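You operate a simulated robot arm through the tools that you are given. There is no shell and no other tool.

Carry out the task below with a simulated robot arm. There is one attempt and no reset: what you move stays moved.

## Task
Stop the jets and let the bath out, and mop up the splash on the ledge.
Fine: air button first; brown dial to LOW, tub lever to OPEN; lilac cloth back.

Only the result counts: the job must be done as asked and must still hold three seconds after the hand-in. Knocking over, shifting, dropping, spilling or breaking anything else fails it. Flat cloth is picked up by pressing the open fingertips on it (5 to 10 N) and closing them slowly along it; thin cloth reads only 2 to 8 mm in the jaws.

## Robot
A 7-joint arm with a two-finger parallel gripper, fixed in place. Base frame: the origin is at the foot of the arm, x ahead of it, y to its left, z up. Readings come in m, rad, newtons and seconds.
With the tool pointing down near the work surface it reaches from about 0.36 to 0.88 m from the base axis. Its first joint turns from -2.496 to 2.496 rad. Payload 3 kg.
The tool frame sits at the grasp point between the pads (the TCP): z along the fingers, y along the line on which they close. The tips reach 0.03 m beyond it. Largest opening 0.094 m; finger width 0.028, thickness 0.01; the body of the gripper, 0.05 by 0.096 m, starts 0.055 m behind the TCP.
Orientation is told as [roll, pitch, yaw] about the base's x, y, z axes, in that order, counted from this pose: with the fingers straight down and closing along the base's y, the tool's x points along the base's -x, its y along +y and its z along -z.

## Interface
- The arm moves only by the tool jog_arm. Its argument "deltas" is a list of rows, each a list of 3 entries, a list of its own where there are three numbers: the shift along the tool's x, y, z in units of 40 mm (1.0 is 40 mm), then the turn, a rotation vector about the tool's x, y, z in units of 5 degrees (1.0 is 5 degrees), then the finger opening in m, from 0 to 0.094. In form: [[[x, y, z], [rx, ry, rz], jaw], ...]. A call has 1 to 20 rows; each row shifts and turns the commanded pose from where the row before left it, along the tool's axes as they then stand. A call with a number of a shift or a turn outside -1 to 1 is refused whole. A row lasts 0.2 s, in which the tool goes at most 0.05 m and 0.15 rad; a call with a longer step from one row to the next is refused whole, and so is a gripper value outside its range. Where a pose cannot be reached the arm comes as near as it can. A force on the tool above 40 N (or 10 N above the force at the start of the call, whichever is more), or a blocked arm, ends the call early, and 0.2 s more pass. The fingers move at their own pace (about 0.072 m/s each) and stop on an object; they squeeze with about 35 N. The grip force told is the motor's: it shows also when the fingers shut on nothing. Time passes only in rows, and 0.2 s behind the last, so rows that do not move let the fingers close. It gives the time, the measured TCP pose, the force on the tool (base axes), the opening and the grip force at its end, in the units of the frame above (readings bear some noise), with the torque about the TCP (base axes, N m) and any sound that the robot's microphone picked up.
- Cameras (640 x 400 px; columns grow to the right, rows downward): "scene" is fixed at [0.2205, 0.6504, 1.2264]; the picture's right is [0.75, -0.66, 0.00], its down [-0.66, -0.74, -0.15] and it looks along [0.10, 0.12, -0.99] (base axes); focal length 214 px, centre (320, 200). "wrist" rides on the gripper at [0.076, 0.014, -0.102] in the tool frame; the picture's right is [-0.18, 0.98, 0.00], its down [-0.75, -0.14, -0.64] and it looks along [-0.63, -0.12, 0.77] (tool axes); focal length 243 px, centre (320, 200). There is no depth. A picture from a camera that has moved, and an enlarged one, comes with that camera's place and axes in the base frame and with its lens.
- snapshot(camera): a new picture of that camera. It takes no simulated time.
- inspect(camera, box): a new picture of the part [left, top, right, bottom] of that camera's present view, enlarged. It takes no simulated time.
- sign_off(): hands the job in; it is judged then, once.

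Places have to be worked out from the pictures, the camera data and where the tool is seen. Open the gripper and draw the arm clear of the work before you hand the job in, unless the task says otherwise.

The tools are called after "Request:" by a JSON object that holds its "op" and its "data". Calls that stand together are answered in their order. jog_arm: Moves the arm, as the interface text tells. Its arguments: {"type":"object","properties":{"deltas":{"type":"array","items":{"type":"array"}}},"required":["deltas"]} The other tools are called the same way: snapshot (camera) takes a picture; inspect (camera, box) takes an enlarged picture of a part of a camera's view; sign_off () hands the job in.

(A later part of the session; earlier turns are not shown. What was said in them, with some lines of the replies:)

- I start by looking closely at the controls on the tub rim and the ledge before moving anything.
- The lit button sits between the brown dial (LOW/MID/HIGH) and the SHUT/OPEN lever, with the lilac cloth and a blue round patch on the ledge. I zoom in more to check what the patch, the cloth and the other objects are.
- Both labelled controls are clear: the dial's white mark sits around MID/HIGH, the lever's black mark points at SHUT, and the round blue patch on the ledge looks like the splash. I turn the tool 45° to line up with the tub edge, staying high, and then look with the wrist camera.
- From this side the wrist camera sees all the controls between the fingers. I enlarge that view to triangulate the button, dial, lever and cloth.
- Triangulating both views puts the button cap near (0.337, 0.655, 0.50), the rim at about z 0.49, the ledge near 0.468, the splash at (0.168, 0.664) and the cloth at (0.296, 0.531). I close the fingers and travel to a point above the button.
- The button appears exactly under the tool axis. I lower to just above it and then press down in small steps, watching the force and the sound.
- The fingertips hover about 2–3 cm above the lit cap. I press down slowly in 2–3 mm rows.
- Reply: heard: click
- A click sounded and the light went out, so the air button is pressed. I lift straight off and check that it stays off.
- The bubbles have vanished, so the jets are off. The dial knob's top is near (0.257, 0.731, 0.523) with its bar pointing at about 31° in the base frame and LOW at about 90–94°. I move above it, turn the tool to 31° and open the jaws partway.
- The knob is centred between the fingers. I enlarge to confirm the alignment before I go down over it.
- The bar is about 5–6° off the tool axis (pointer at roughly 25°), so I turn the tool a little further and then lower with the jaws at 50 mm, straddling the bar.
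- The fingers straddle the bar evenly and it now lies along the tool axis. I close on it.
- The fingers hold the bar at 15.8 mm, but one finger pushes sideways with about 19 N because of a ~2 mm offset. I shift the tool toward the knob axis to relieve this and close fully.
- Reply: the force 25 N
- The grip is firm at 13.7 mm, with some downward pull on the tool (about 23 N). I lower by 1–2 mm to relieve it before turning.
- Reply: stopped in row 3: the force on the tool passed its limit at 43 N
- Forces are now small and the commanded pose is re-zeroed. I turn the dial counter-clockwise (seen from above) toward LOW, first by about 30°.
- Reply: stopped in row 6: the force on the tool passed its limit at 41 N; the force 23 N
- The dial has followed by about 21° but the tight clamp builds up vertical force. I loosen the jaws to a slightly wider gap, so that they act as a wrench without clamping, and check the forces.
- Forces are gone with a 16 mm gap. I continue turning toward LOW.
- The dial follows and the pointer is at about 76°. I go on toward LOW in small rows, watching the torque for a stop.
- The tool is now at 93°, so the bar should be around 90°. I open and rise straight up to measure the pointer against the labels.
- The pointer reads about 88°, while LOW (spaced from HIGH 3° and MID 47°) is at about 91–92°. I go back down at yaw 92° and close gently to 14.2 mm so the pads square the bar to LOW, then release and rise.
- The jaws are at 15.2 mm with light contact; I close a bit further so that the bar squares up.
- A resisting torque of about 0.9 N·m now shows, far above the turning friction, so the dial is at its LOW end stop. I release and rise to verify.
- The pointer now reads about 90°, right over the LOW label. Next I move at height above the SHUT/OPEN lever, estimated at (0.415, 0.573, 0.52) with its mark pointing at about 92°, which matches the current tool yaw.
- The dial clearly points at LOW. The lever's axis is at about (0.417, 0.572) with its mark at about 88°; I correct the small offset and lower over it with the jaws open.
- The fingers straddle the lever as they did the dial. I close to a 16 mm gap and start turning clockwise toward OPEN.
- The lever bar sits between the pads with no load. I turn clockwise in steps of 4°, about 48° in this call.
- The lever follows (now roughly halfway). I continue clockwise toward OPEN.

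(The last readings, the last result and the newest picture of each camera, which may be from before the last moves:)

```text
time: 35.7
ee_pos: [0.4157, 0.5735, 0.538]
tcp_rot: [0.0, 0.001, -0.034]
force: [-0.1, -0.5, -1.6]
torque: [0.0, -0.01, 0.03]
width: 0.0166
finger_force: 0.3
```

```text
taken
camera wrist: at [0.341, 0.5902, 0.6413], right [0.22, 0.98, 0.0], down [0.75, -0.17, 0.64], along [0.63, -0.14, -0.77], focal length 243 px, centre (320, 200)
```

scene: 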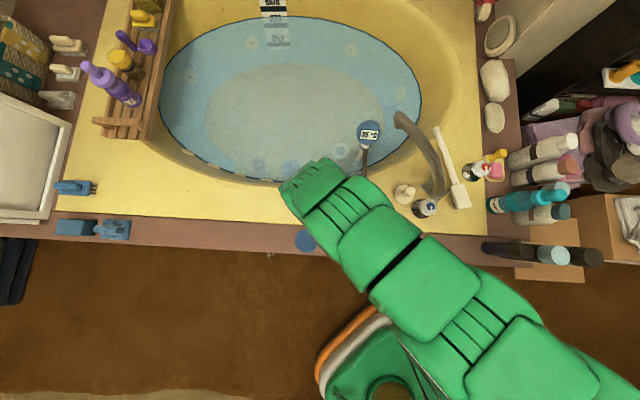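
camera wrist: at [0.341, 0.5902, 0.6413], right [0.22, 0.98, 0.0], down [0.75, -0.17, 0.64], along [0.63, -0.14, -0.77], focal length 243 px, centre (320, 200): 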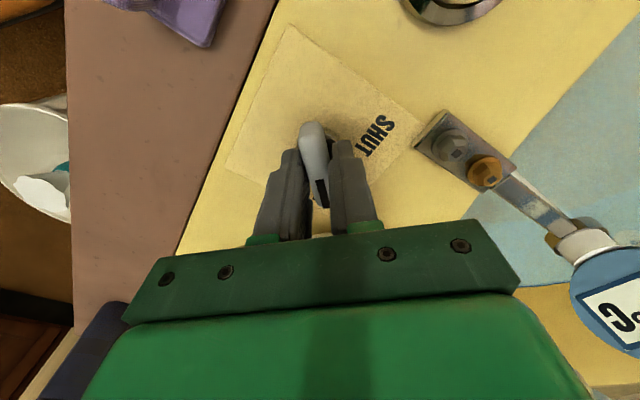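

The tool is at -2° and the lever should be a few degrees behind. I turn a little further and watch for the end stop.

Request:
{"op": "jog_arm", "data": {"deltas": [[[0, 0, 0], [0, 0, 0.4], 0.016], [[0, 0, 0], [0, 0, 0.4], 0.016], [[0, 0, 0], [0, 0, 0], 0.016]]}}

Request:
{"op": "inspect", "data": {"camera": "wrist", "box": [220, 80, 420, 205]}}

```text
time: 36.5
ee_pos: [0.4169, 0.5731, 0.5379]
tcp_rot: [-0.002, -0.002, -0.103]
force: [1.1, -3.1, -0.2]
torque: [-0.07, -0.02, 0.04]
width: 0.0174
finger_force: 1.0
```

```text
3.20 times, centred on (320, 142) of wrist
camera zoom: at [0.3425, 0.5949, 0.6412], right [0.28, 0.96, 0.0], down [0.74, -0.22, 0.64], along [0.62, -0.18, -0.77], focal length 776 px, centre (320, 384)
```

zoom: 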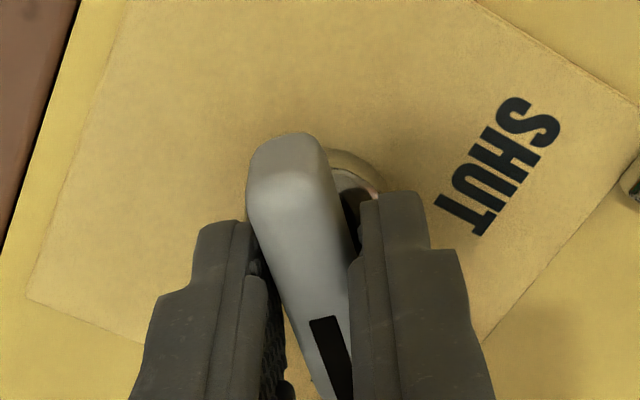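

I open and rise straight up to check the lever against the OPEN label.

Request:
{"op": "jog_arm", "data": {"deltas": [[[0, 0, 0], [0, 0, 0], 0.03], [[0, 0, 0], [0, 0, 0], 0.05], [[0, 0, -0.5], [0, 0, 0], 0.05], [[0, 0, -0.6], [0, 0, 0], 0.05], [[0, 0, -0.6], [0, 0, 0], 0.05], [[0, 0, -0.6], [0, 0, 0], 0.05], [[0, 0, 0], [0, 0, 0], 0.05]]}}

Request:
{"op": "inspect", "data": {"camera": "wrist", "box": [220, 40, 420, 165]}}

Request:
{"op": "snapshot", "data": {"camera": "scene"}}

```text
time: 38.1
ee_pos: [0.4166, 0.573, 0.6315]
tcp_rot: [-0.001, 0.0, -0.102]
force: [-0.1, -0.3, -0.2]
torque: [0.01, -0.04, 0.02]
width: 0.0499
finger_force: 0.0
```

```text
3.20 times, centred on (320, 102) of wrist
camera zoom: at [0.3429, 0.5952, 0.7331], right [0.28, 0.96, 0.0], down [0.74, -0.22, 0.64], along [0.62, -0.18, -0.77], focal length 776 px, centre (320, 512)
```

zoom: 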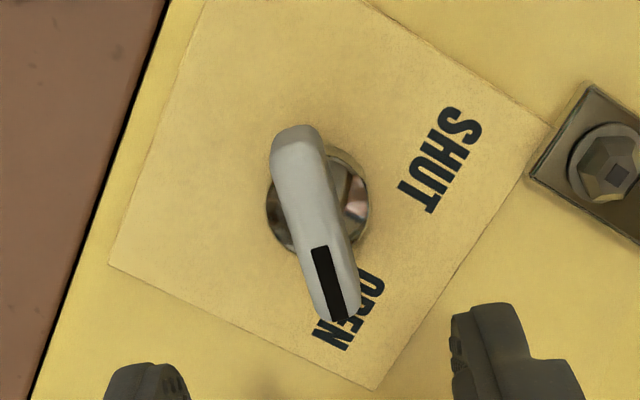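

```text
taken
```

scene: 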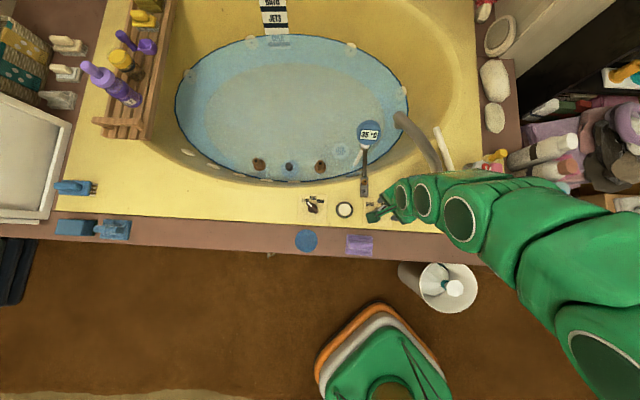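

The water level has clearly dropped and the lever points at OPEN, so the bath is draining. Now I move above the lilac cloth and turn the tool to 135°, so that the fingers close across the ledge and the camera looks toward the splash.

Request:
{"op": "jog_arm", "data": {"deltas": [[[0, 0, -0.6], [0, 0, 0], 0.05], [[0.723, -0.338, -0.3], [0, 0, -0.5], 0.05], [[0.723, -0.338, -0.3], [0, 0, 0.5], 0.05], [[0.723, -0.338, -0.3], [0, 0, 0], 0.05], [[0.723, -0.338, 0], [0, 0, 0], 0.05], [[0, 0, 0], [0, 0, -1], 0.07], [[0, 0, 0], [0, 0, -1], 0.07], [[0, 0, 0], [0, 0, -1], 0.07], [[0, 0, 0], [0, 0, -1], 0.07], [[0, 0, 0], [0, 0, -1], 0.07], [[0, 0, 0], [0, 0, -1], 0.07], [[0, 0, 0], [0, 0, -1], 0.07], [[0, 0, 0], [0, 0, -1], 0.07], [[0, 0, 0], [0, 0, -1], 0.07], [[0, 0, 0], [0, 0, -1], 0.07], [[0, 0, 0], [0, 0, -1], 0.07], [[0, 0, 0], [0, 0, -1], 0.07], [[0, 0, 0], [0, 0, -1], 0.07], [[0, 0, 0], [0, 0, -1], 0.07]]}}

Request:
{"op": "snapshot", "data": {"camera": "wrist"}}

Request:
{"op": "inspect", "data": {"camera": "scene", "box": [220, 0, 320, 60]}}

```text
time: 42.1
ee_pos: [0.2971, 0.53, 0.6904]
tcp_rot: [0.0, -0.001, 1.121]
force: [0.5, 0.7, -0.7]
torque: [0.01, -0.01, -0.02]
width: 0.0699
finger_force: 0.0
```

```text
taken
camera wrist: at [0.2515, 0.468, 0.7928], right [-0.8, 0.59, 0.0], down [0.46, 0.62, 0.64], along [0.38, 0.52, -0.77], focal length 243 px, centre (320, 200)
```

wrist: 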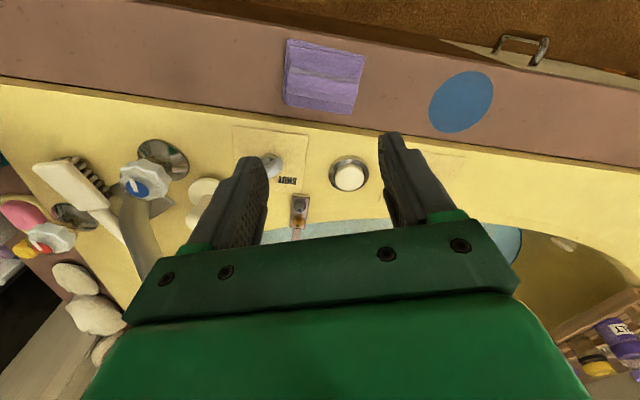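

```text
6.40 times, centred on (270, 30) of scene
camera zoom: at [0.2205, 0.6504, 1.2264], right [0.75, -0.66, 0.0], down [-0.66, -0.74, -0.15], along [0.1, 0.12, -0.99], focal length 1373 px, centre (640, 1288)
```

zoom: 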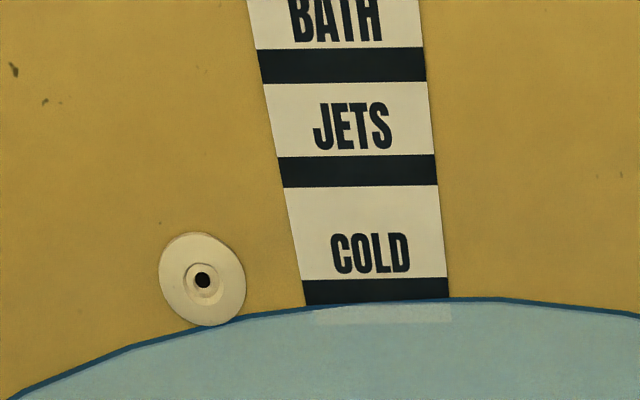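

The sign is only a water-level scale, and the level keeps falling. I enlarge the cloth from here, then finish the turn to 135°.

Request:
{"op": "inspect", "data": {"camera": "wrist", "box": [270, 20, 390, 130]}}

Request:
{"op": "jog_arm", "data": {"deltas": [[[0, 0, 0], [0, 0, -1], 0.07], [[0, 0, 0], [0, 0, -1], 0.07], [[0, 0, 0], [0, 0, -1], 0.07], [[0, 0, 0], [0, 0, -1], 0.07], [[0, 0, 0], [0, 0, -1], 0.07], [[0, 0, 0], [0, 0, -1], 0.07], [[0, 0, 0], [0, 0, -1], 0.07], [[0, 0, 0], [0, 0, -1], 0.07], [[0, 0, 0], [0, 0, -1], 0.07], [[0, 0, 0], [0, 0, -1], 0.07], [[0, 0, 0], [0, 0, -1], 0.07], [[0, 0, 0], [0, 0, -1], 0.07], [[0, 0, 0], [0, 0, -1], 0.07], [[0, 0, 0], [0, 0, -1], 0.07], [[0, 0, 0], [0, 0, -0.2], 0.07]]}}

Request:
{"op": "snapshot", "data": {"camera": "wrist"}}

```text
3.64 times, centred on (330, 75) of wrist
camera zoom: at [0.2515, 0.468, 0.7928], right [-0.8, 0.59, 0.0], down [0.46, 0.62, 0.64], along [0.38, 0.52, -0.77], focal length 882 px, centre (284, 654)
```

zoom: 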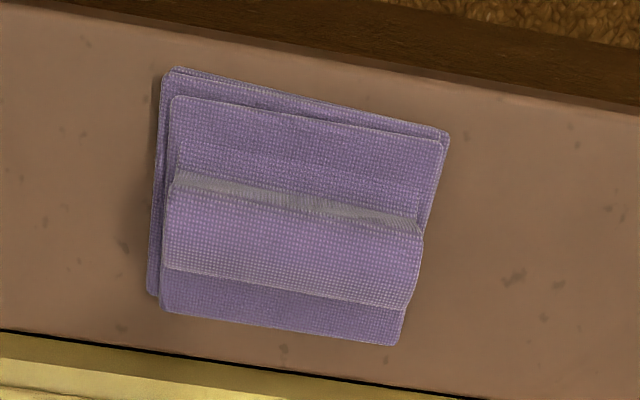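

```text
time: 45.3
ee_pos: [0.2967, 0.5308, 0.6905]
tcp_rot: [0.001, -0.001, 2.359]
force: [-0.3, -0.1, -0.4]
torque: [-0.02, 0.01, 0.02]
width: 0.0703
finger_force: 0.1
```

```text
taken
camera wrist: at [0.3415, 0.4663, 0.7929], right [-0.82, -0.57, 0.0], down [-0.43, 0.63, 0.64], along [-0.36, 0.53, -0.77], focal length 243 px, centre (320, 200)
```

wrist: 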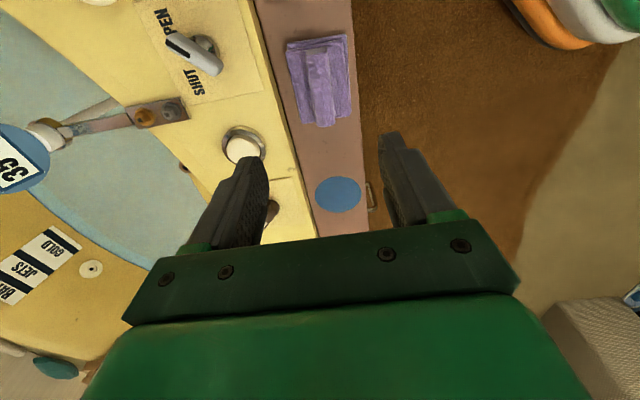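

The fingers are now aligned across the ledge. I zoom in to see the profile of the cloth's raised fold from its end.

Request:
{"op": "inspect", "data": {"camera": "wrist", "box": [270, 20, 370, 140]}}

Request:
{"op": "inspect", "data": {"camera": "wrist", "box": [290, 160, 390, 230]}}

```text
3.33 times, centred on (320, 80) of wrist
camera zoom: at [0.3415, 0.4663, 0.7929], right [-0.82, -0.57, 0.0], down [-0.43, 0.63, 0.64], along [-0.36, 0.53, -0.77], focal length 809 px, centre (320, 600)
```

zoom: 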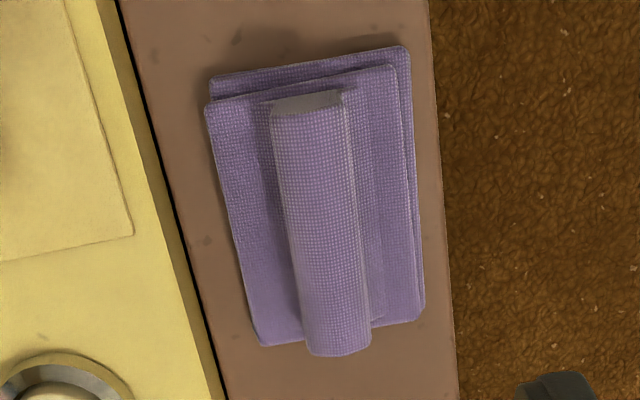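

```text
5.71 times, centred on (340, 195) of wrist
camera zoom: at [0.3415, 0.4663, 0.7929], right [-0.82, -0.57, 0.0], down [-0.43, 0.63, 0.64], along [-0.36, 0.53, -0.77], focal length 1386 px, centre (206, 229)
```

zoom: 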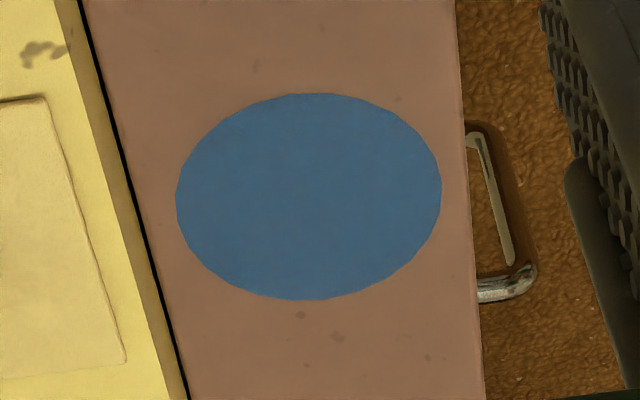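

The cloth is folded flat with a raised roll along the ledge: about 25 mm wide, top near z 0.50, centred near (0.294, 0.533), a natural place to hold it. I align with it and descend part way with the jaws at 55 mm.

Request:
{"op": "jog_arm", "data": {"deltas": [[[-0.105, 0.01, 0], [0, 0, 0.4], 0.055], [[0, 0, 0.6], [0, 0, 0], 0.055], [[0, 0, 0.6], [0, 0, 0], 0.055], [[0, 0, 0.6], [0, 0, 0], 0.055], [[0, 0, 0.6], [0, 0, 0], 0.055], [[0, 0, 0.6], [0, 0, 0], 0.055], [[0, 0, 0.4], [0, 0, 0], 0.055], [[0, 0, 0], [0, 0, 0], 0.055]]}}

Request:
{"op": "snapshot", "data": {"camera": "wrist"}}

Request:
{"op": "inspect", "data": {"camera": "wrist", "box": [220, 80, 420, 205]}}

Request:
{"op": "inspect", "data": {"camera": "scene", "box": [280, 190, 420, 280]}}

```text
time: 47.1
ee_pos: [0.2932, 0.5325, 0.5543]
tcp_rot: [0.0, -0.001, 2.323]
force: [0.2, 0.0, -0.2]
torque: [0.0, -0.03, 0.01]
width: 0.0549
finger_force: 0.1
```

```text
taken
camera wrist: at [0.3351, 0.4676, 0.6563], right [-0.84, -0.54, 0.0], down [-0.41, 0.65, 0.64], along [-0.35, 0.54, -0.77], focal length 243 px, centre (320, 200)
```

wrist: 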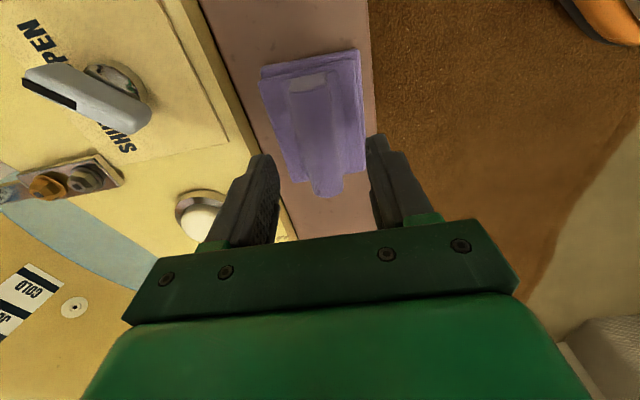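

```text
3.20 times, centred on (320, 142) of wrist
camera zoom: at [0.3351, 0.4676, 0.6563], right [-0.84, -0.54, 0.0], down [-0.41, 0.65, 0.64], along [-0.35, 0.54, -0.77], focal length 776 px, centre (320, 384)
```

zoom: 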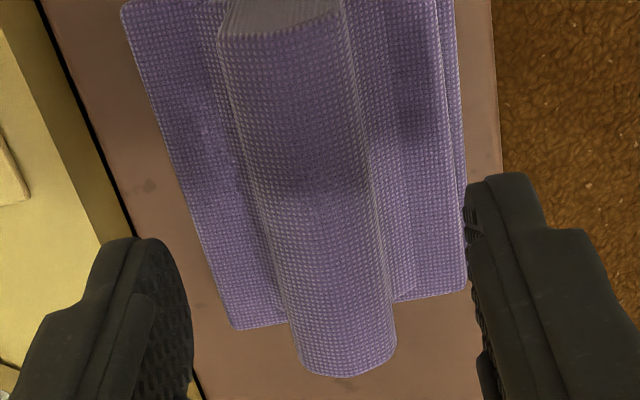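

```text
4.44 times, centred on (350, 235) of scene
camera zoom: at [0.2205, 0.6504, 1.2264], right [0.75, -0.66, 0.0], down [-0.66, -0.74, -0.15], along [0.1, 0.12, -0.99], focal length 953 px, centre (187, 44)
```

zoom: 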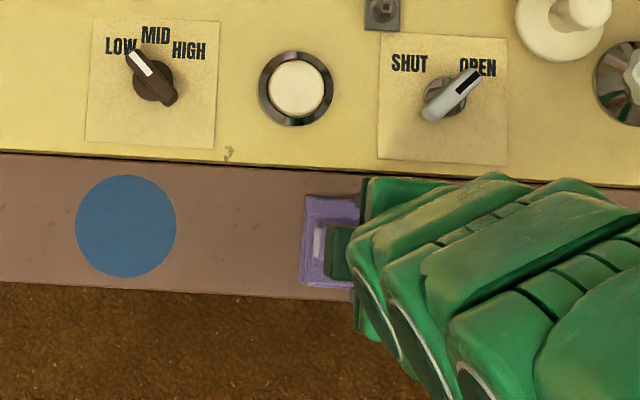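

Scene view confirms LOW and OPEN. The roll is centred between the open fingers within 1–2 mm; I make that small correction and lower so that the tips sit just above the cloth's flat part.

Request:
{"op": "jog_arm", "data": {"deltas": [[[-0.1, -0.03, 0.3], [0, 0, 0], 0.055], [[0, 0, 0.3], [0, 0, 0], 0.055], [[0, 0, 0.2], [0, 0, 0], 0.055], [[0, 0, 0.15], [0, 0, 0], 0.055], [[0, 0, 0.1], [0, 0, 0], 0.055], [[0, 0, 0], [0, 0, 0], 0.055]]}}

Request:
{"op": "inspect", "data": {"camera": "wrist", "box": [220, 80, 420, 205]}}

```text
time: 48.2
ee_pos: [0.2921, 0.5375, 0.5186]
tcp_rot: [0.002, 0.001, 2.323]
force: [-2.6, -5.7, 22.9]
torque: [-0.15, 0.01, -0.1]
width: 0.055
finger_force: 0.2
stopped in row 5: the force on the tool passed its limit at 60 N (the readings are from after the stop); the commanded pose is now the measured one
```

```text
3.20 times, centred on (320, 142) of wrist
camera zoom: at [0.3339, 0.4713, 0.62], right [-0.84, -0.54, 0.0], down [-0.41, 0.65, 0.64], along [-0.35, 0.54, -0.77], focal length 776 px, centre (320, 384)
```

zoom: 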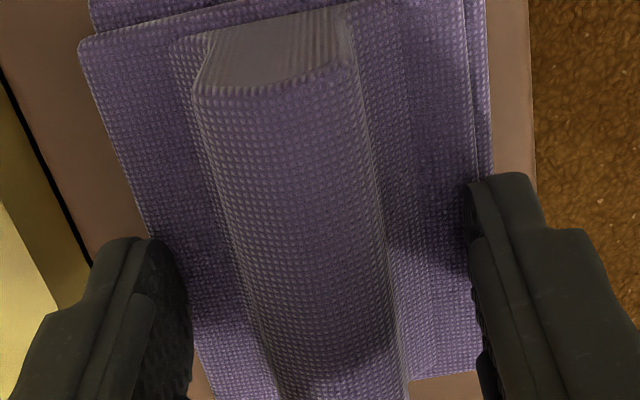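

The tips met the cloth's flat layers at tip height 0.489, pressing evenly on both sides with the roll between them. That is firmer than wanted, so I back off about 1–2 mm to a light press and read the force.

Request:
{"op": "jog_arm", "data": {"deltas": [[[0, 0, -0.03], [0, 0, 0], 0.055], [[0, 0, 0], [0, 0, 0], 0.055]]}}

```text
time: 48.8
ee_pos: [0.2917, 0.5371, 0.5178]
tcp_rot: [0.002, 0.001, 2.322]
force: [-1.6, -1.4, 5.2]
torque: [0.06, -0.02, 0.06]
width: 0.0549
finger_force: 0.1
```

A light 5 N press with the roll centred. I now close slowly along the cloth onto the roll.

Request:
{"op": "jog_arm", "data": {"deltas": [[[0, 0, 0], [0, 0, 0], 0.05], [[0, 0, 0], [0, 0, 0], 0.045], [[0, 0, 0], [0, 0, 0], 0.04], [[0, 0, 0], [0, 0, 0], 0.036], [[0, 0, 0], [0, 0, 0], 0.032], [[0, 0, 0], [0, 0, 0], 0.028], [[0, 0, 0], [0, 0, 0], 0.025], [[0, 0, 0], [0, 0, 0], 0.022]]}}

Request:
{"op": "inspect", "data": {"camera": "wrist", "box": [220, 80, 420, 205]}}

```text
time: 50.6
ee_pos: [0.2917, 0.5377, 0.5167]
tcp_rot: [0.001, 0.001, 2.325]
force: [0.3, -0.6, 2.1]
torque: [0.04, -0.1, -0.01]
width: 0.0273
finger_force: 34.6
```

```text
3.20 times, centred on (320, 142) of wrist
camera zoom: at [0.3342, 0.4715, 0.6205], right [-0.84, -0.54, 0.0], down [-0.41, 0.65, 0.64], along [-0.35, 0.54, -0.77], focal length 776 px, centre (320, 384)
```

zoom: 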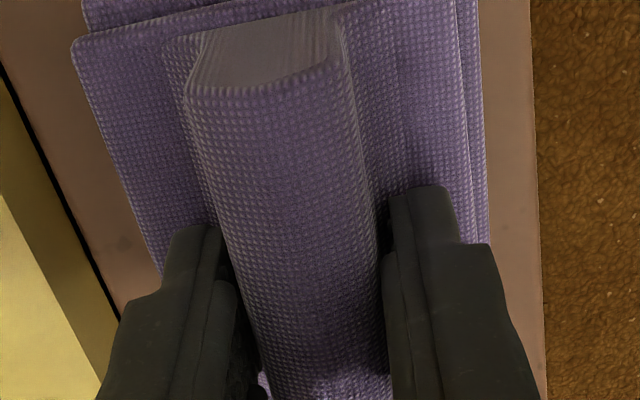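

The roll is held at 27 mm with full grip force; home pose of the cloth is TCP (0.292, 0.538, 0.517), yaw 2.325. I lift it 2 cm to check that the cloth comes along.

Request:
{"op": "jog_arm", "data": {"deltas": [[[0, 0, -0.15], [0, 0, 0], 0.018], [[0, 0, -0.2], [0, 0, 0], 0.018], [[0, 0, -0.2], [0, 0, 0], 0.018], [[0, 0, 0], [0, 0, 0], 0.018]]}}

Request:
{"op": "snapshot", "data": {"camera": "wrist"}}

Request:
{"op": "inspect", "data": {"camera": "scene", "box": [280, 190, 420, 280]}}

```text
time: 51.6
ee_pos: [0.2922, 0.5369, 0.5405]
tcp_rot: [0.002, -0.001, 2.323]
force: [-0.2, -0.1, -0.9]
torque: [0.0, -0.02, 0.0]
width: 0.0274
finger_force: 35.2
```

```text
taken
camera wrist: at [0.3343, 0.4715, 0.6434], right [-0.84, -0.54, 0.0], down [-0.41, 0.65, 0.64], along [-0.35, 0.54, -0.77], focal length 243 px, centre (320, 200)
```

wrist: 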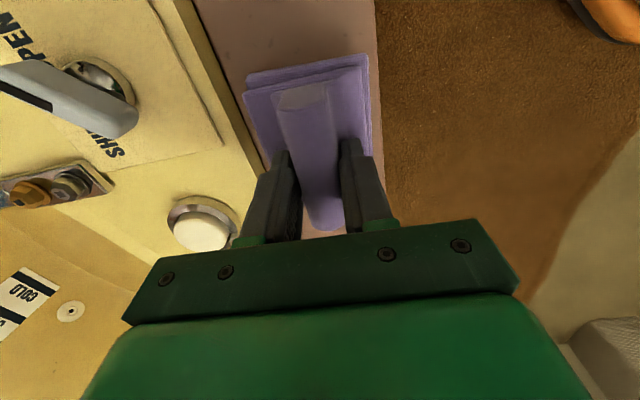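

```text
4.44 times, centred on (350, 235) of scene
camera zoom: at [0.2205, 0.6504, 1.2264], right [0.75, -0.66, 0.0], down [-0.66, -0.74, -0.15], along [0.1, 0.12, -0.99], focal length 953 px, centre (187, 44)
```

zoom: 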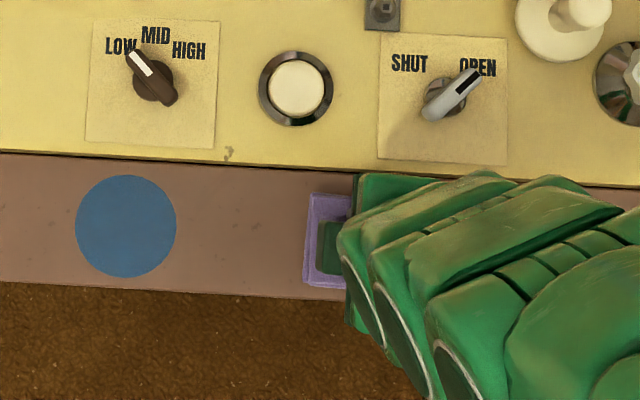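

The cloth hangs securely from the fingers. The splash centre is 0.176 m from home along the ledge at nearly the same distance from the rim. I carry the cloth to just before the splash and set it down on the ledge with light pressure.

Request:
{"op": "jog_arm", "data": {"deltas": [[[-0.7495, 0.0266, 0], [0, 0, 0], 0.018], [[-0.7495, 0.0266, 0], [0, 0, 0], 0.018], [[-0.7495, 0.0266, 0], [0, 0, 0], 0.018], [[0, 0, 0.2], [0, 0, 0], 0.018], [[0, 0, 0.2], [0, 0, 0], 0.018], [[0, 0, 0.1], [0, 0, 0], 0.018], [[0, 0, 0.05], [0, 0, 0], 0.018], [[0, 0, 0], [0, 0, 0], 0.018]]}}

Request:
{"op": "snapshot", "data": {"camera": "wrist"}}

Request:
{"op": "inspect", "data": {"camera": "scene", "box": [280, 190, 420, 280]}}

```text
time: 53.4
ee_pos: [0.2282, 0.6007, 0.5192]
tcp_rot: [0.002, 0.002, 2.324]
force: [0.2, 0.0, -0.3]
torque: [0.02, 0.0, -0.01]
width: 0.0273
finger_force: 34.9
```

```text
taken
camera wrist: at [0.2702, 0.5353, 0.621], right [-0.84, -0.54, 0.0], down [-0.41, 0.65, 0.64], along [-0.35, 0.54, -0.77], focal length 243 px, centre (320, 200)
```

wrist: 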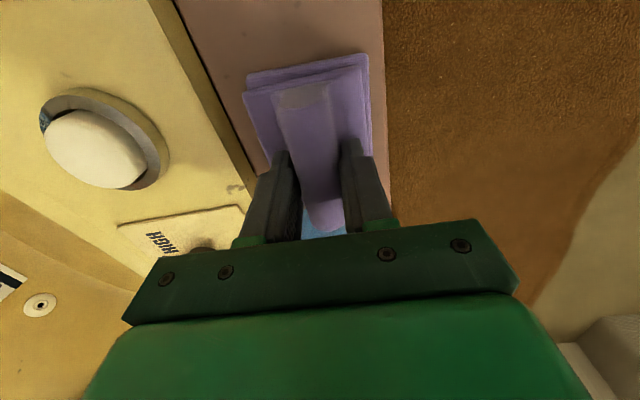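

```text
4.44 times, centred on (350, 235) of scene
camera zoom: at [0.2205, 0.6504, 1.2264], right [0.75, -0.66, 0.0], down [-0.66, -0.74, -0.15], along [0.1, 0.12, -0.99], focal length 953 px, centre (187, 44)
```

zoom: 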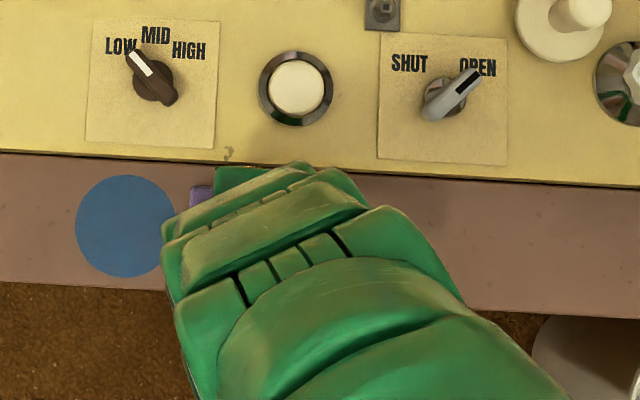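

No contact yet at z 0.519. I lower in 1 mm steps until I feel a few newtons.

Request:
{"op": "jog_arm", "data": {"deltas": [[[0, 0, 0.025], [0, 0, 0], 0.018], [[0, 0, 0.025], [0, 0, 0], 0.018], [[0, 0, 0.025], [0, 0, 0], 0.018], [[0, 0, 0], [0, 0, 0], 0.018]]}}

```text
time: 54.0
ee_pos: [0.2285, 0.6022, 0.5177]
tcp_rot: [-0.001, -0.002, 2.326]
force: [0.4, 1.7, 3.5]
torque: [-0.07, -0.16, 0.04]
width: 0.0271
finger_force: 35.0
stopped in row 3: the force on the tool passed its limit at 45 N (the readings are from after the stop); the commanded pose is now the measured one
```

Contact is stiff but now rests at about 3.5 N. I sweep the cloth along the ledge across the splash at this height.

Request:
{"op": "jog_arm", "data": {"deltas": [[[-0.3, 0.0105, 0], [0, 0, 0], 0.018], [[-0.3, 0.0105, 0], [0, 0, 0], 0.018], [[-0.3, 0.0105, 0], [0, 0, 0], 0.018], [[-0.3, 0.0105, 0], [0, 0, 0], 0.018], [[-0.3, 0.0105, 0], [0, 0, 0], 0.018], [[-0.3, 0.0105, 0], [0, 0, 0], 0.018], [[-0.3, 0.0105, 0], [0, 0, 0], 0.018], [[-0.3, 0.0105, 0], [0, 0, 0], 0.018], [[-0.3, 0.0105, 0], [0, 0, 0], 0.018], [[0, 0, 0], [0, 0, 0], 0.018]]}}

Request:
{"op": "snapshot", "data": {"camera": "wrist"}}

Request:
{"op": "inspect", "data": {"camera": "scene", "box": [260, 190, 400, 280]}}

```text
time: 56.2
ee_pos: [0.1523, 0.6771, 0.5171]
tcp_rot: [0.001, -0.001, 2.323]
force: [6.3, -4.9, 19.3]
torque: [-0.13, -0.08, 0.0]
width: 0.0274
finger_force: 35.0
```

```text
taken
camera wrist: at [0.1939, 0.6113, 0.6201], right [-0.84, -0.54, 0.0], down [-0.41, 0.65, 0.64], along [-0.35, 0.54, -0.77], focal length 243 px, centre (320, 200)
```

wrist: 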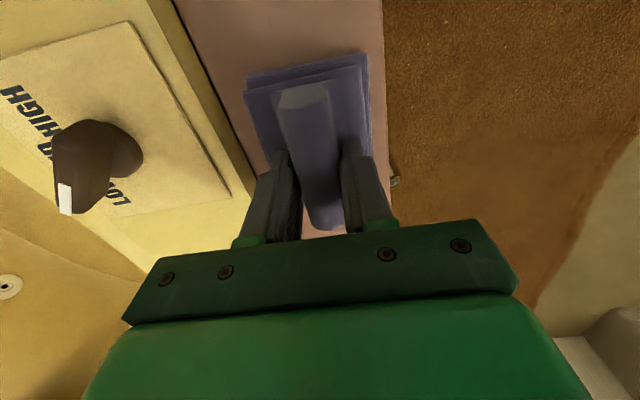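

```text
4.44 times, centred on (330, 235) of scene
camera zoom: at [0.2205, 0.6504, 1.2264], right [0.75, -0.66, 0.0], down [-0.66, -0.74, -0.15], along [0.1, 0.12, -0.99], focal length 953 px, centre (276, 44)
```

zoom: 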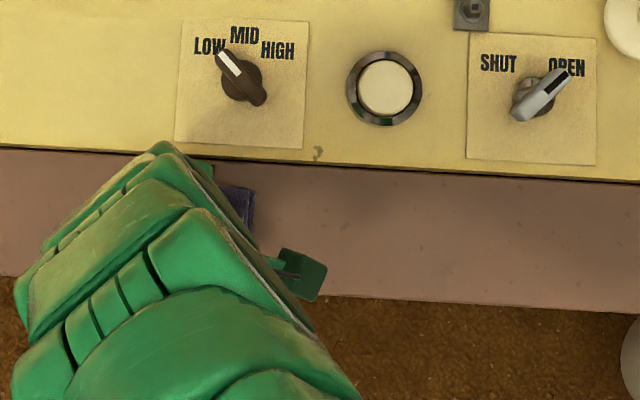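

The cloth has turned darker (wet) and no blue is left in view beside it. I make two more strokes, offset about 8 mm toward the edge and then toward the rim, to cover the whole patch.

Request:
{"op": "jog_arm", "data": {"deltas": [[[0.007, 0.2, -0.01], [0, 0, 0], 0.018], [[0.3, -0.0105, 0], [0, 0, 0], 0.018], [[0.3, -0.0105, 0], [0, 0, 0], 0.018], [[0.3, -0.0105, 0], [0, 0, 0], 0.018], [[0.3, -0.0105, 0], [0, 0, 0], 0.018], [[0.3, -0.0105, 0], [0, 0, 0], 0.018], [[0.3, -0.0105, 0], [0, 0, 0], 0.018], [[0.3, -0.0105, 0], [0, 0, 0], 0.018], [[0.3, -0.0105, 0], [0, 0, 0], 0.018], [[0, 0, 0], [0, 0, 0], 0.018]]}}

Request:
{"op": "snapshot", "data": {"camera": "wrist"}}

Request:
{"op": "inspect", "data": {"camera": "scene", "box": [260, 190, 400, 280]}}

```text
time: 58.4
ee_pos: [0.2148, 0.6039, 0.5179]
tcp_rot: [0.0, 0.0, 2.323]
force: [-0.6, 5.5, 14.4]
torque: [0.22, -0.01, 0.02]
width: 0.0274
finger_force: 35.2
```

```text
taken
camera wrist: at [0.2564, 0.5377, 0.6201], right [-0.84, -0.54, 0.0], down [-0.41, 0.65, 0.64], along [-0.35, 0.54, -0.77], focal length 243 px, centre (320, 200)
```

wrist: 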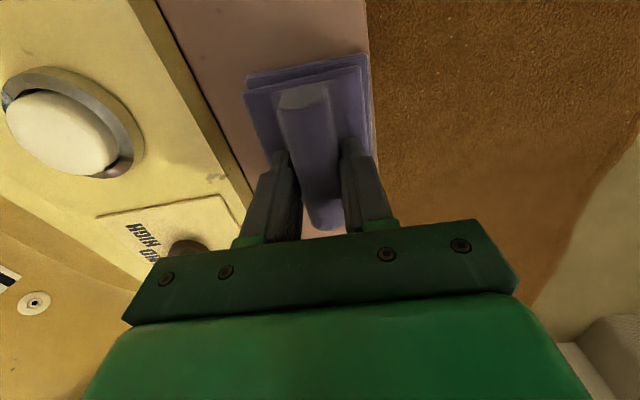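

```text
4.44 times, centred on (330, 235) of scene
camera zoom: at [0.2205, 0.6504, 1.2264], right [0.75, -0.66, 0.0], down [-0.66, -0.74, -0.15], along [0.1, 0.12, -0.99], focal length 953 px, centre (276, 44)
```

zoom: 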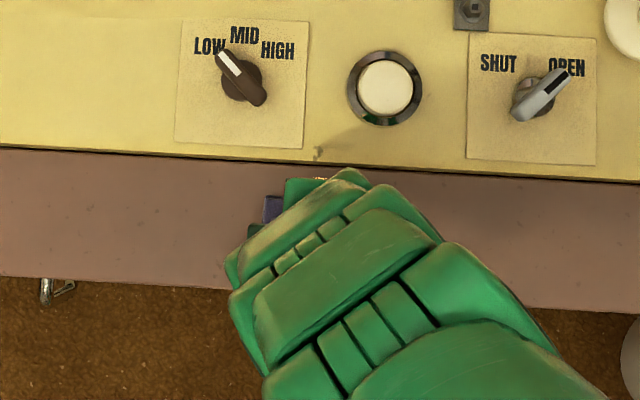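

The splash area on the ledge now looks clean. I do one last stroke, slightly nearer the rim, to be thorough, and then lift and look.

Request:
{"op": "jog_arm", "data": {"deltas": [[[-0.007, -0.2, 0], [0, 0, 0], 0.018], [[-0.007, -0.2, 0], [0, 0, 0], 0.018], [[-0.3, 0.0105, 0], [0, 0, 0], 0.018], [[-0.3, 0.0105, 0], [0, 0, 0], 0.018], [[-0.3, 0.0105, 0], [0, 0, 0], 0.018], [[-0.3, 0.0105, 0], [0, 0, 0], 0.018], [[-0.3, 0.0105, 0], [0, 0, 0], 0.018], [[-0.3, 0.0105, 0], [0, 0, 0], 0.018], [[-0.3, 0.0105, 0], [0, 0, 0], 0.018], [[-0.3, 0.0105, 0], [0, 0, 0], 0.018], [[0, 0, 0], [0, 0, 0], 0.018]]}}

```text
time: 60.8
ee_pos: [0.1586, 0.6845, 0.5179]
tcp_rot: [0.0, 0.001, 2.323]
force: [9.1, -5.3, 23.3]
torque: [-0.17, -0.26, -0.03]
width: 0.0273
finger_force: 35.1
```

I lift the cloth 3 cm and carry it back over its home place, then check the position before lowering.

Request:
{"op": "jog_arm", "data": {"deltas": [[[0, 0, -0.3], [0, 0, 0], 0.018], [[0, 0, -0.4], [0, 0, 0], 0.018], [[0.827, 0.014, 0], [0, 0, 0], 0.018], [[0.827, 0.014, 0], [0, 0, 0], 0.018], [[0.827, 0.014, 0], [0, 0, 0], 0.018], [[0.827, 0.014, 0], [0, 0, 0], 0.018], [[0.827, 0.014, 0], [0, 0, 0], 0.018], [[0.827, 0.014, 0], [0, 0, 0], 0.018], [[0, 0, 0], [0, 0, 0], 0.018], [[0, 0, 0], [0, 0, 0], 0.018]]}}

Request:
{"op": "snapshot", "data": {"camera": "wrist"}}

Request:
{"op": "inspect", "data": {"camera": "scene", "box": [260, 190, 400, 280]}}

```text
time: 63.0
ee_pos: [0.2906, 0.5356, 0.5459]
tcp_rot: [0.0, -0.002, 2.324]
force: [0.0, -0.6, -0.1]
torque: [0.03, 0.0, -0.02]
width: 0.0276
finger_force: 34.7
```

```text
taken
camera wrist: at [0.3331, 0.4693, 0.6478], right [-0.84, -0.54, 0.0], down [-0.41, 0.65, 0.64], along [-0.35, 0.54, -0.77], focal length 243 px, centre (320, 200)
```

wrist: 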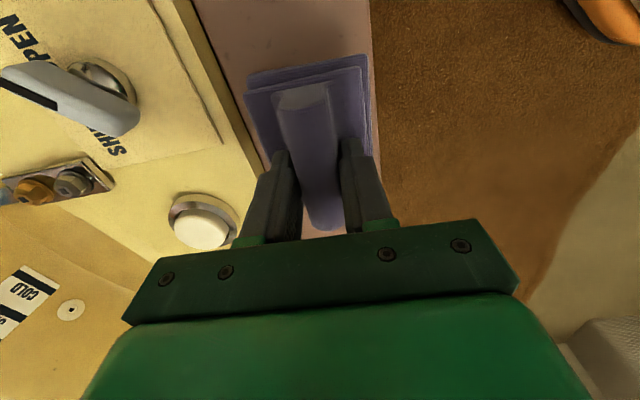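

```text
4.44 times, centred on (330, 235) of scene
camera zoom: at [0.2205, 0.6504, 1.2264], right [0.75, -0.66, 0.0], down [-0.66, -0.74, -0.15], along [0.1, 0.12, -0.99], focal length 953 px, centre (276, 44)
```

zoom: 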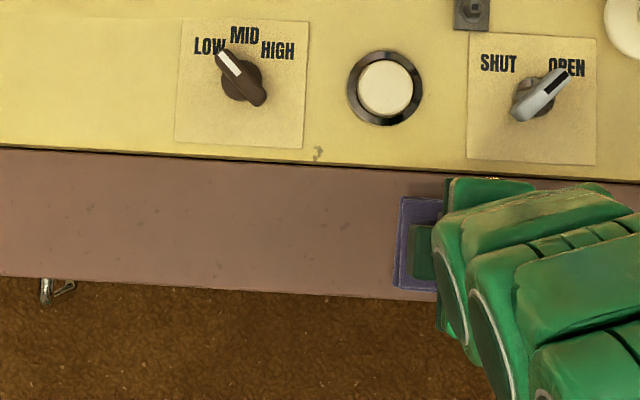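

The splash is gone and the controls keep their settings. The cloth is within 2 mm of home; I make that tiny correction and lower it gently to the ledge.

Request:
{"op": "jog_arm", "data": {"deltas": [[[-0.01, -0.04, 0.2], [0, 0, 0], 0.018], [[0, 0, 0.25], [0, 0, 0], 0.018], [[0, 0, 0.15], [0, 0, 0], 0.018], [[0, 0, 0.05], [0, 0, 0], 0.018], [[0, 0, 0.02], [0, 0, 0], 0.018], [[0, 0, 0], [0, 0, 0], 0.018]]}}

```text
time: 64.4
ee_pos: [0.292, 0.5355, 0.518]
tcp_rot: [-0.001, 0.001, 2.326]
force: [0.1, -0.6, -0.5]
torque: [-0.02, 0.0, -0.03]
width: 0.0274
finger_force: 34.5
```

Nearly touching. I correct the last 1–2 mm and lower another millimetre until contact.

Request:
{"op": "jog_arm", "data": {"deltas": [[[-0.03, -0.025, 0], [0, 0, 0], 0.018], [[0, 0, 0.02], [0, 0, 0], 0.018], [[0, 0, 0.015], [0, 0, 0], 0.018], [[0, 0, 0], [0, 0, 0], 0.018]]}}

```text
time: 65.4
ee_pos: [0.2918, 0.5392, 0.5183]
tcp_rot: [0.0, 0.0, 2.321]
force: [-0.3, -3.3, 17.6]
torque: [-0.07, -0.09, -0.03]
width: 0.0274
finger_force: 35.1
```

The cloth rests on the ledge (about 17 N). I ease up half a millimetre, open the jaws slowly and then rise straight up.

Request:
{"op": "jog_arm", "data": {"deltas": [[[0, 0, -0.012], [0, 0, 0], 0.022], [[0, 0, 0], [0, 0, 0], 0.03], [[0, 0, 0], [0, 0, 0], 0.04], [[0, 0, 0], [0, 0, 0], 0.05], [[0, 0, 0], [0, 0, 0], 0.055], [[0, 0, -0.1], [0, 0, 0], 0.055], [[0, 0, -0.3], [0, 0, 0], 0.055], [[0, 0, -0.6], [0, 0, 0], 0.055], [[0, 0, -0.6], [0, 0, 0], 0.055], [[0, 0, -0.6], [0, 0, 0], 0.055], [[0, 0, 0], [0, 0, 0], 0.055]]}}

Request:
{"op": "snapshot", "data": {"camera": "wrist"}}

Request:
{"op": "snapshot", "data": {"camera": "scene"}}

```text
time: 67.8
ee_pos: [0.2905, 0.5376, 0.6063]
tcp_rot: [0.002, 0.001, 2.325]
force: [-0.1, -1.4, 1.3]
torque: [0.02, 0.02, 0.0]
width: 0.0552
finger_force: 0.0
```

```text
taken
camera wrist: at [0.3325, 0.4727, 0.7083], right [-0.84, -0.54, 0.0], down [-0.41, 0.65, 0.64], along [-0.35, 0.54, -0.77], focal length 243 px, centre (320, 200)
```

wrist: 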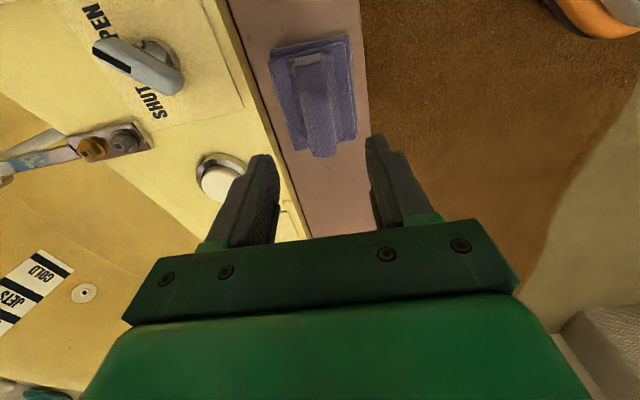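

```text
taken
```

scene: 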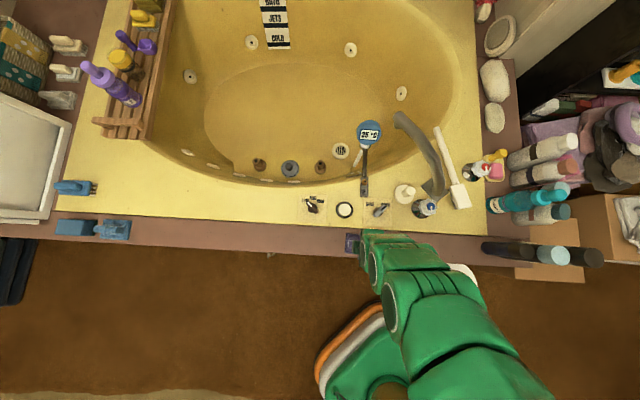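

The tub is now empty and the cloth is back on the ledge. I rise further and draw the arm back over the floor side so that the scene camera can see everything.

Request:
{"op": "jog_arm", "data": {"deltas": [[[0, 0, -0.8], [0, 0, 0], 0.07], [[0, 0, -0.8], [0, 0, 0], 0.094], [[0, 0, -0.8], [0, 0, 0], 0.094], [[0, 0.77, 0], [0, 0, 0], 0.094], [[0, 0.77, 0], [0, 0, 0], 0.094], [[0, 0.77, 0], [0, 0, 0], 0.094], [[0, 0.77, 0], [0, 0, 0], 0.094], [[0, 0.77, 0], [0, 0, 0], 0.094], [[0, 0.77, 0], [0, 0, 0], 0.094], [[0, 0, 0], [0, 0, 0], 0.094]]}}

Request:
{"op": "snapshot", "data": {"camera": "scene"}}

Request:
{"op": "inspect", "data": {"camera": "scene", "box": [280, 170, 420, 260]}}

Request:
{"op": "inspect", "data": {"camera": "scene", "box": [290, 195, 390, 260]}}

```text
time: 70.0
ee_pos: [0.1555, 0.4139, 0.7018]
tcp_rot: [0.001, 0.001, 2.324]
force: [-0.5, -0.3, 0.0]
torque: [0.02, 0.03, 0.0]
width: 0.094
finger_force: 0.0
```

```text
taken
```

scene: 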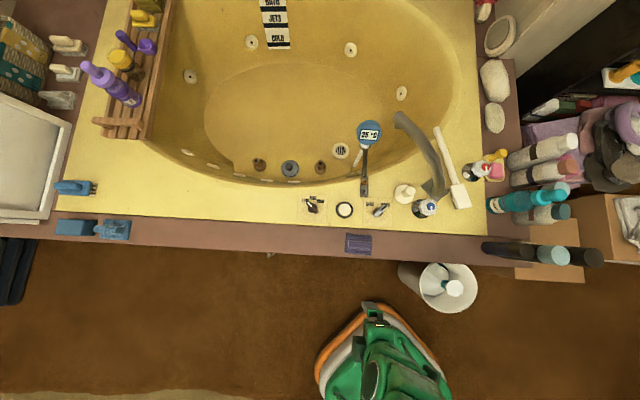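

```text
4.44 times, centred on (350, 215) of scene
camera zoom: at [0.2205, 0.6504, 1.2264], right [0.75, -0.66, 0.0], down [-0.66, -0.74, -0.15], along [0.1, 0.12, -0.99], focal length 953 px, centre (187, 133)
```

zoom: 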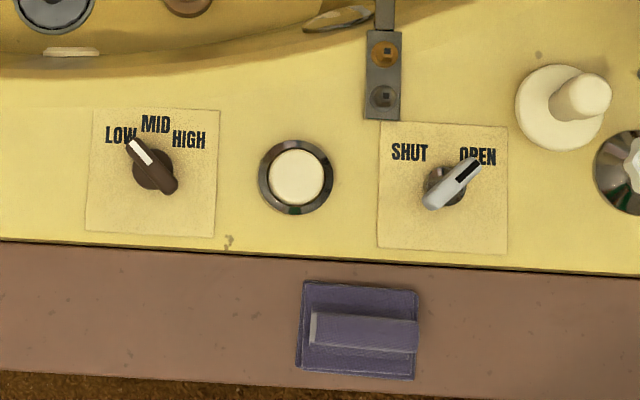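

```text
6.15 times, centred on (340, 228) of scene
camera zoom: at [0.2205, 0.6504, 1.2264], right [0.75, -0.66, 0.0], down [-0.66, -0.74, -0.15], along [0.1, 0.12, -0.99], focal length 1320 px, centre (197, 31)
```

zoom: 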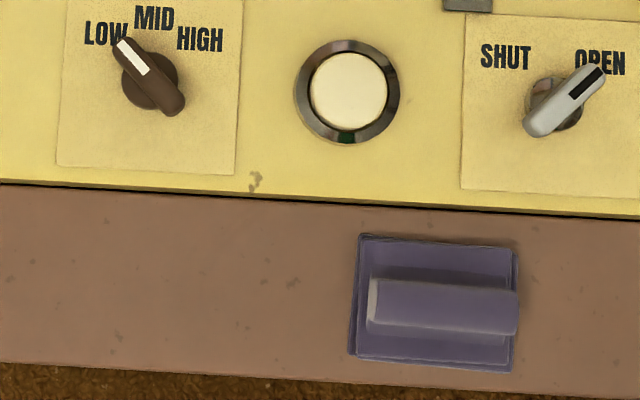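

The final views show everything done:
- The button light is off.
- The dial is on LOW and the lever on OPEN.
- The tub is drained and the splash is wiped away.
- The cloth is back in its place, within about 4 mm.

The gripper is open and the arm is clear of the work, so I hand in the job.

Request:
{"op": "sign_off", "data": {}}

```text
The job is handed in.
```

The job is done and handed in; I haven't had a pass or fail result back.

- **Air button:** I pressed it first. It clicked, the light went out and the bubbles stopped.
- **Brown dial:** It points at LOW. It resisted further turning there, so I took that as its end stop.
- **Tub lever:** It points at OPEN, and the tub was empty in the last picture.
- **Splash:** I wiped it with three strokes of the lilac cloth. None of the blue patch showed on the ledge afterwards.
- **Lilac cloth:** It is back where it was, about 4 mm off its original spot. It is now wet and darker.

Nothing else looked moved in the final picture. The gripper is open and the arm is drawn back from the tub.
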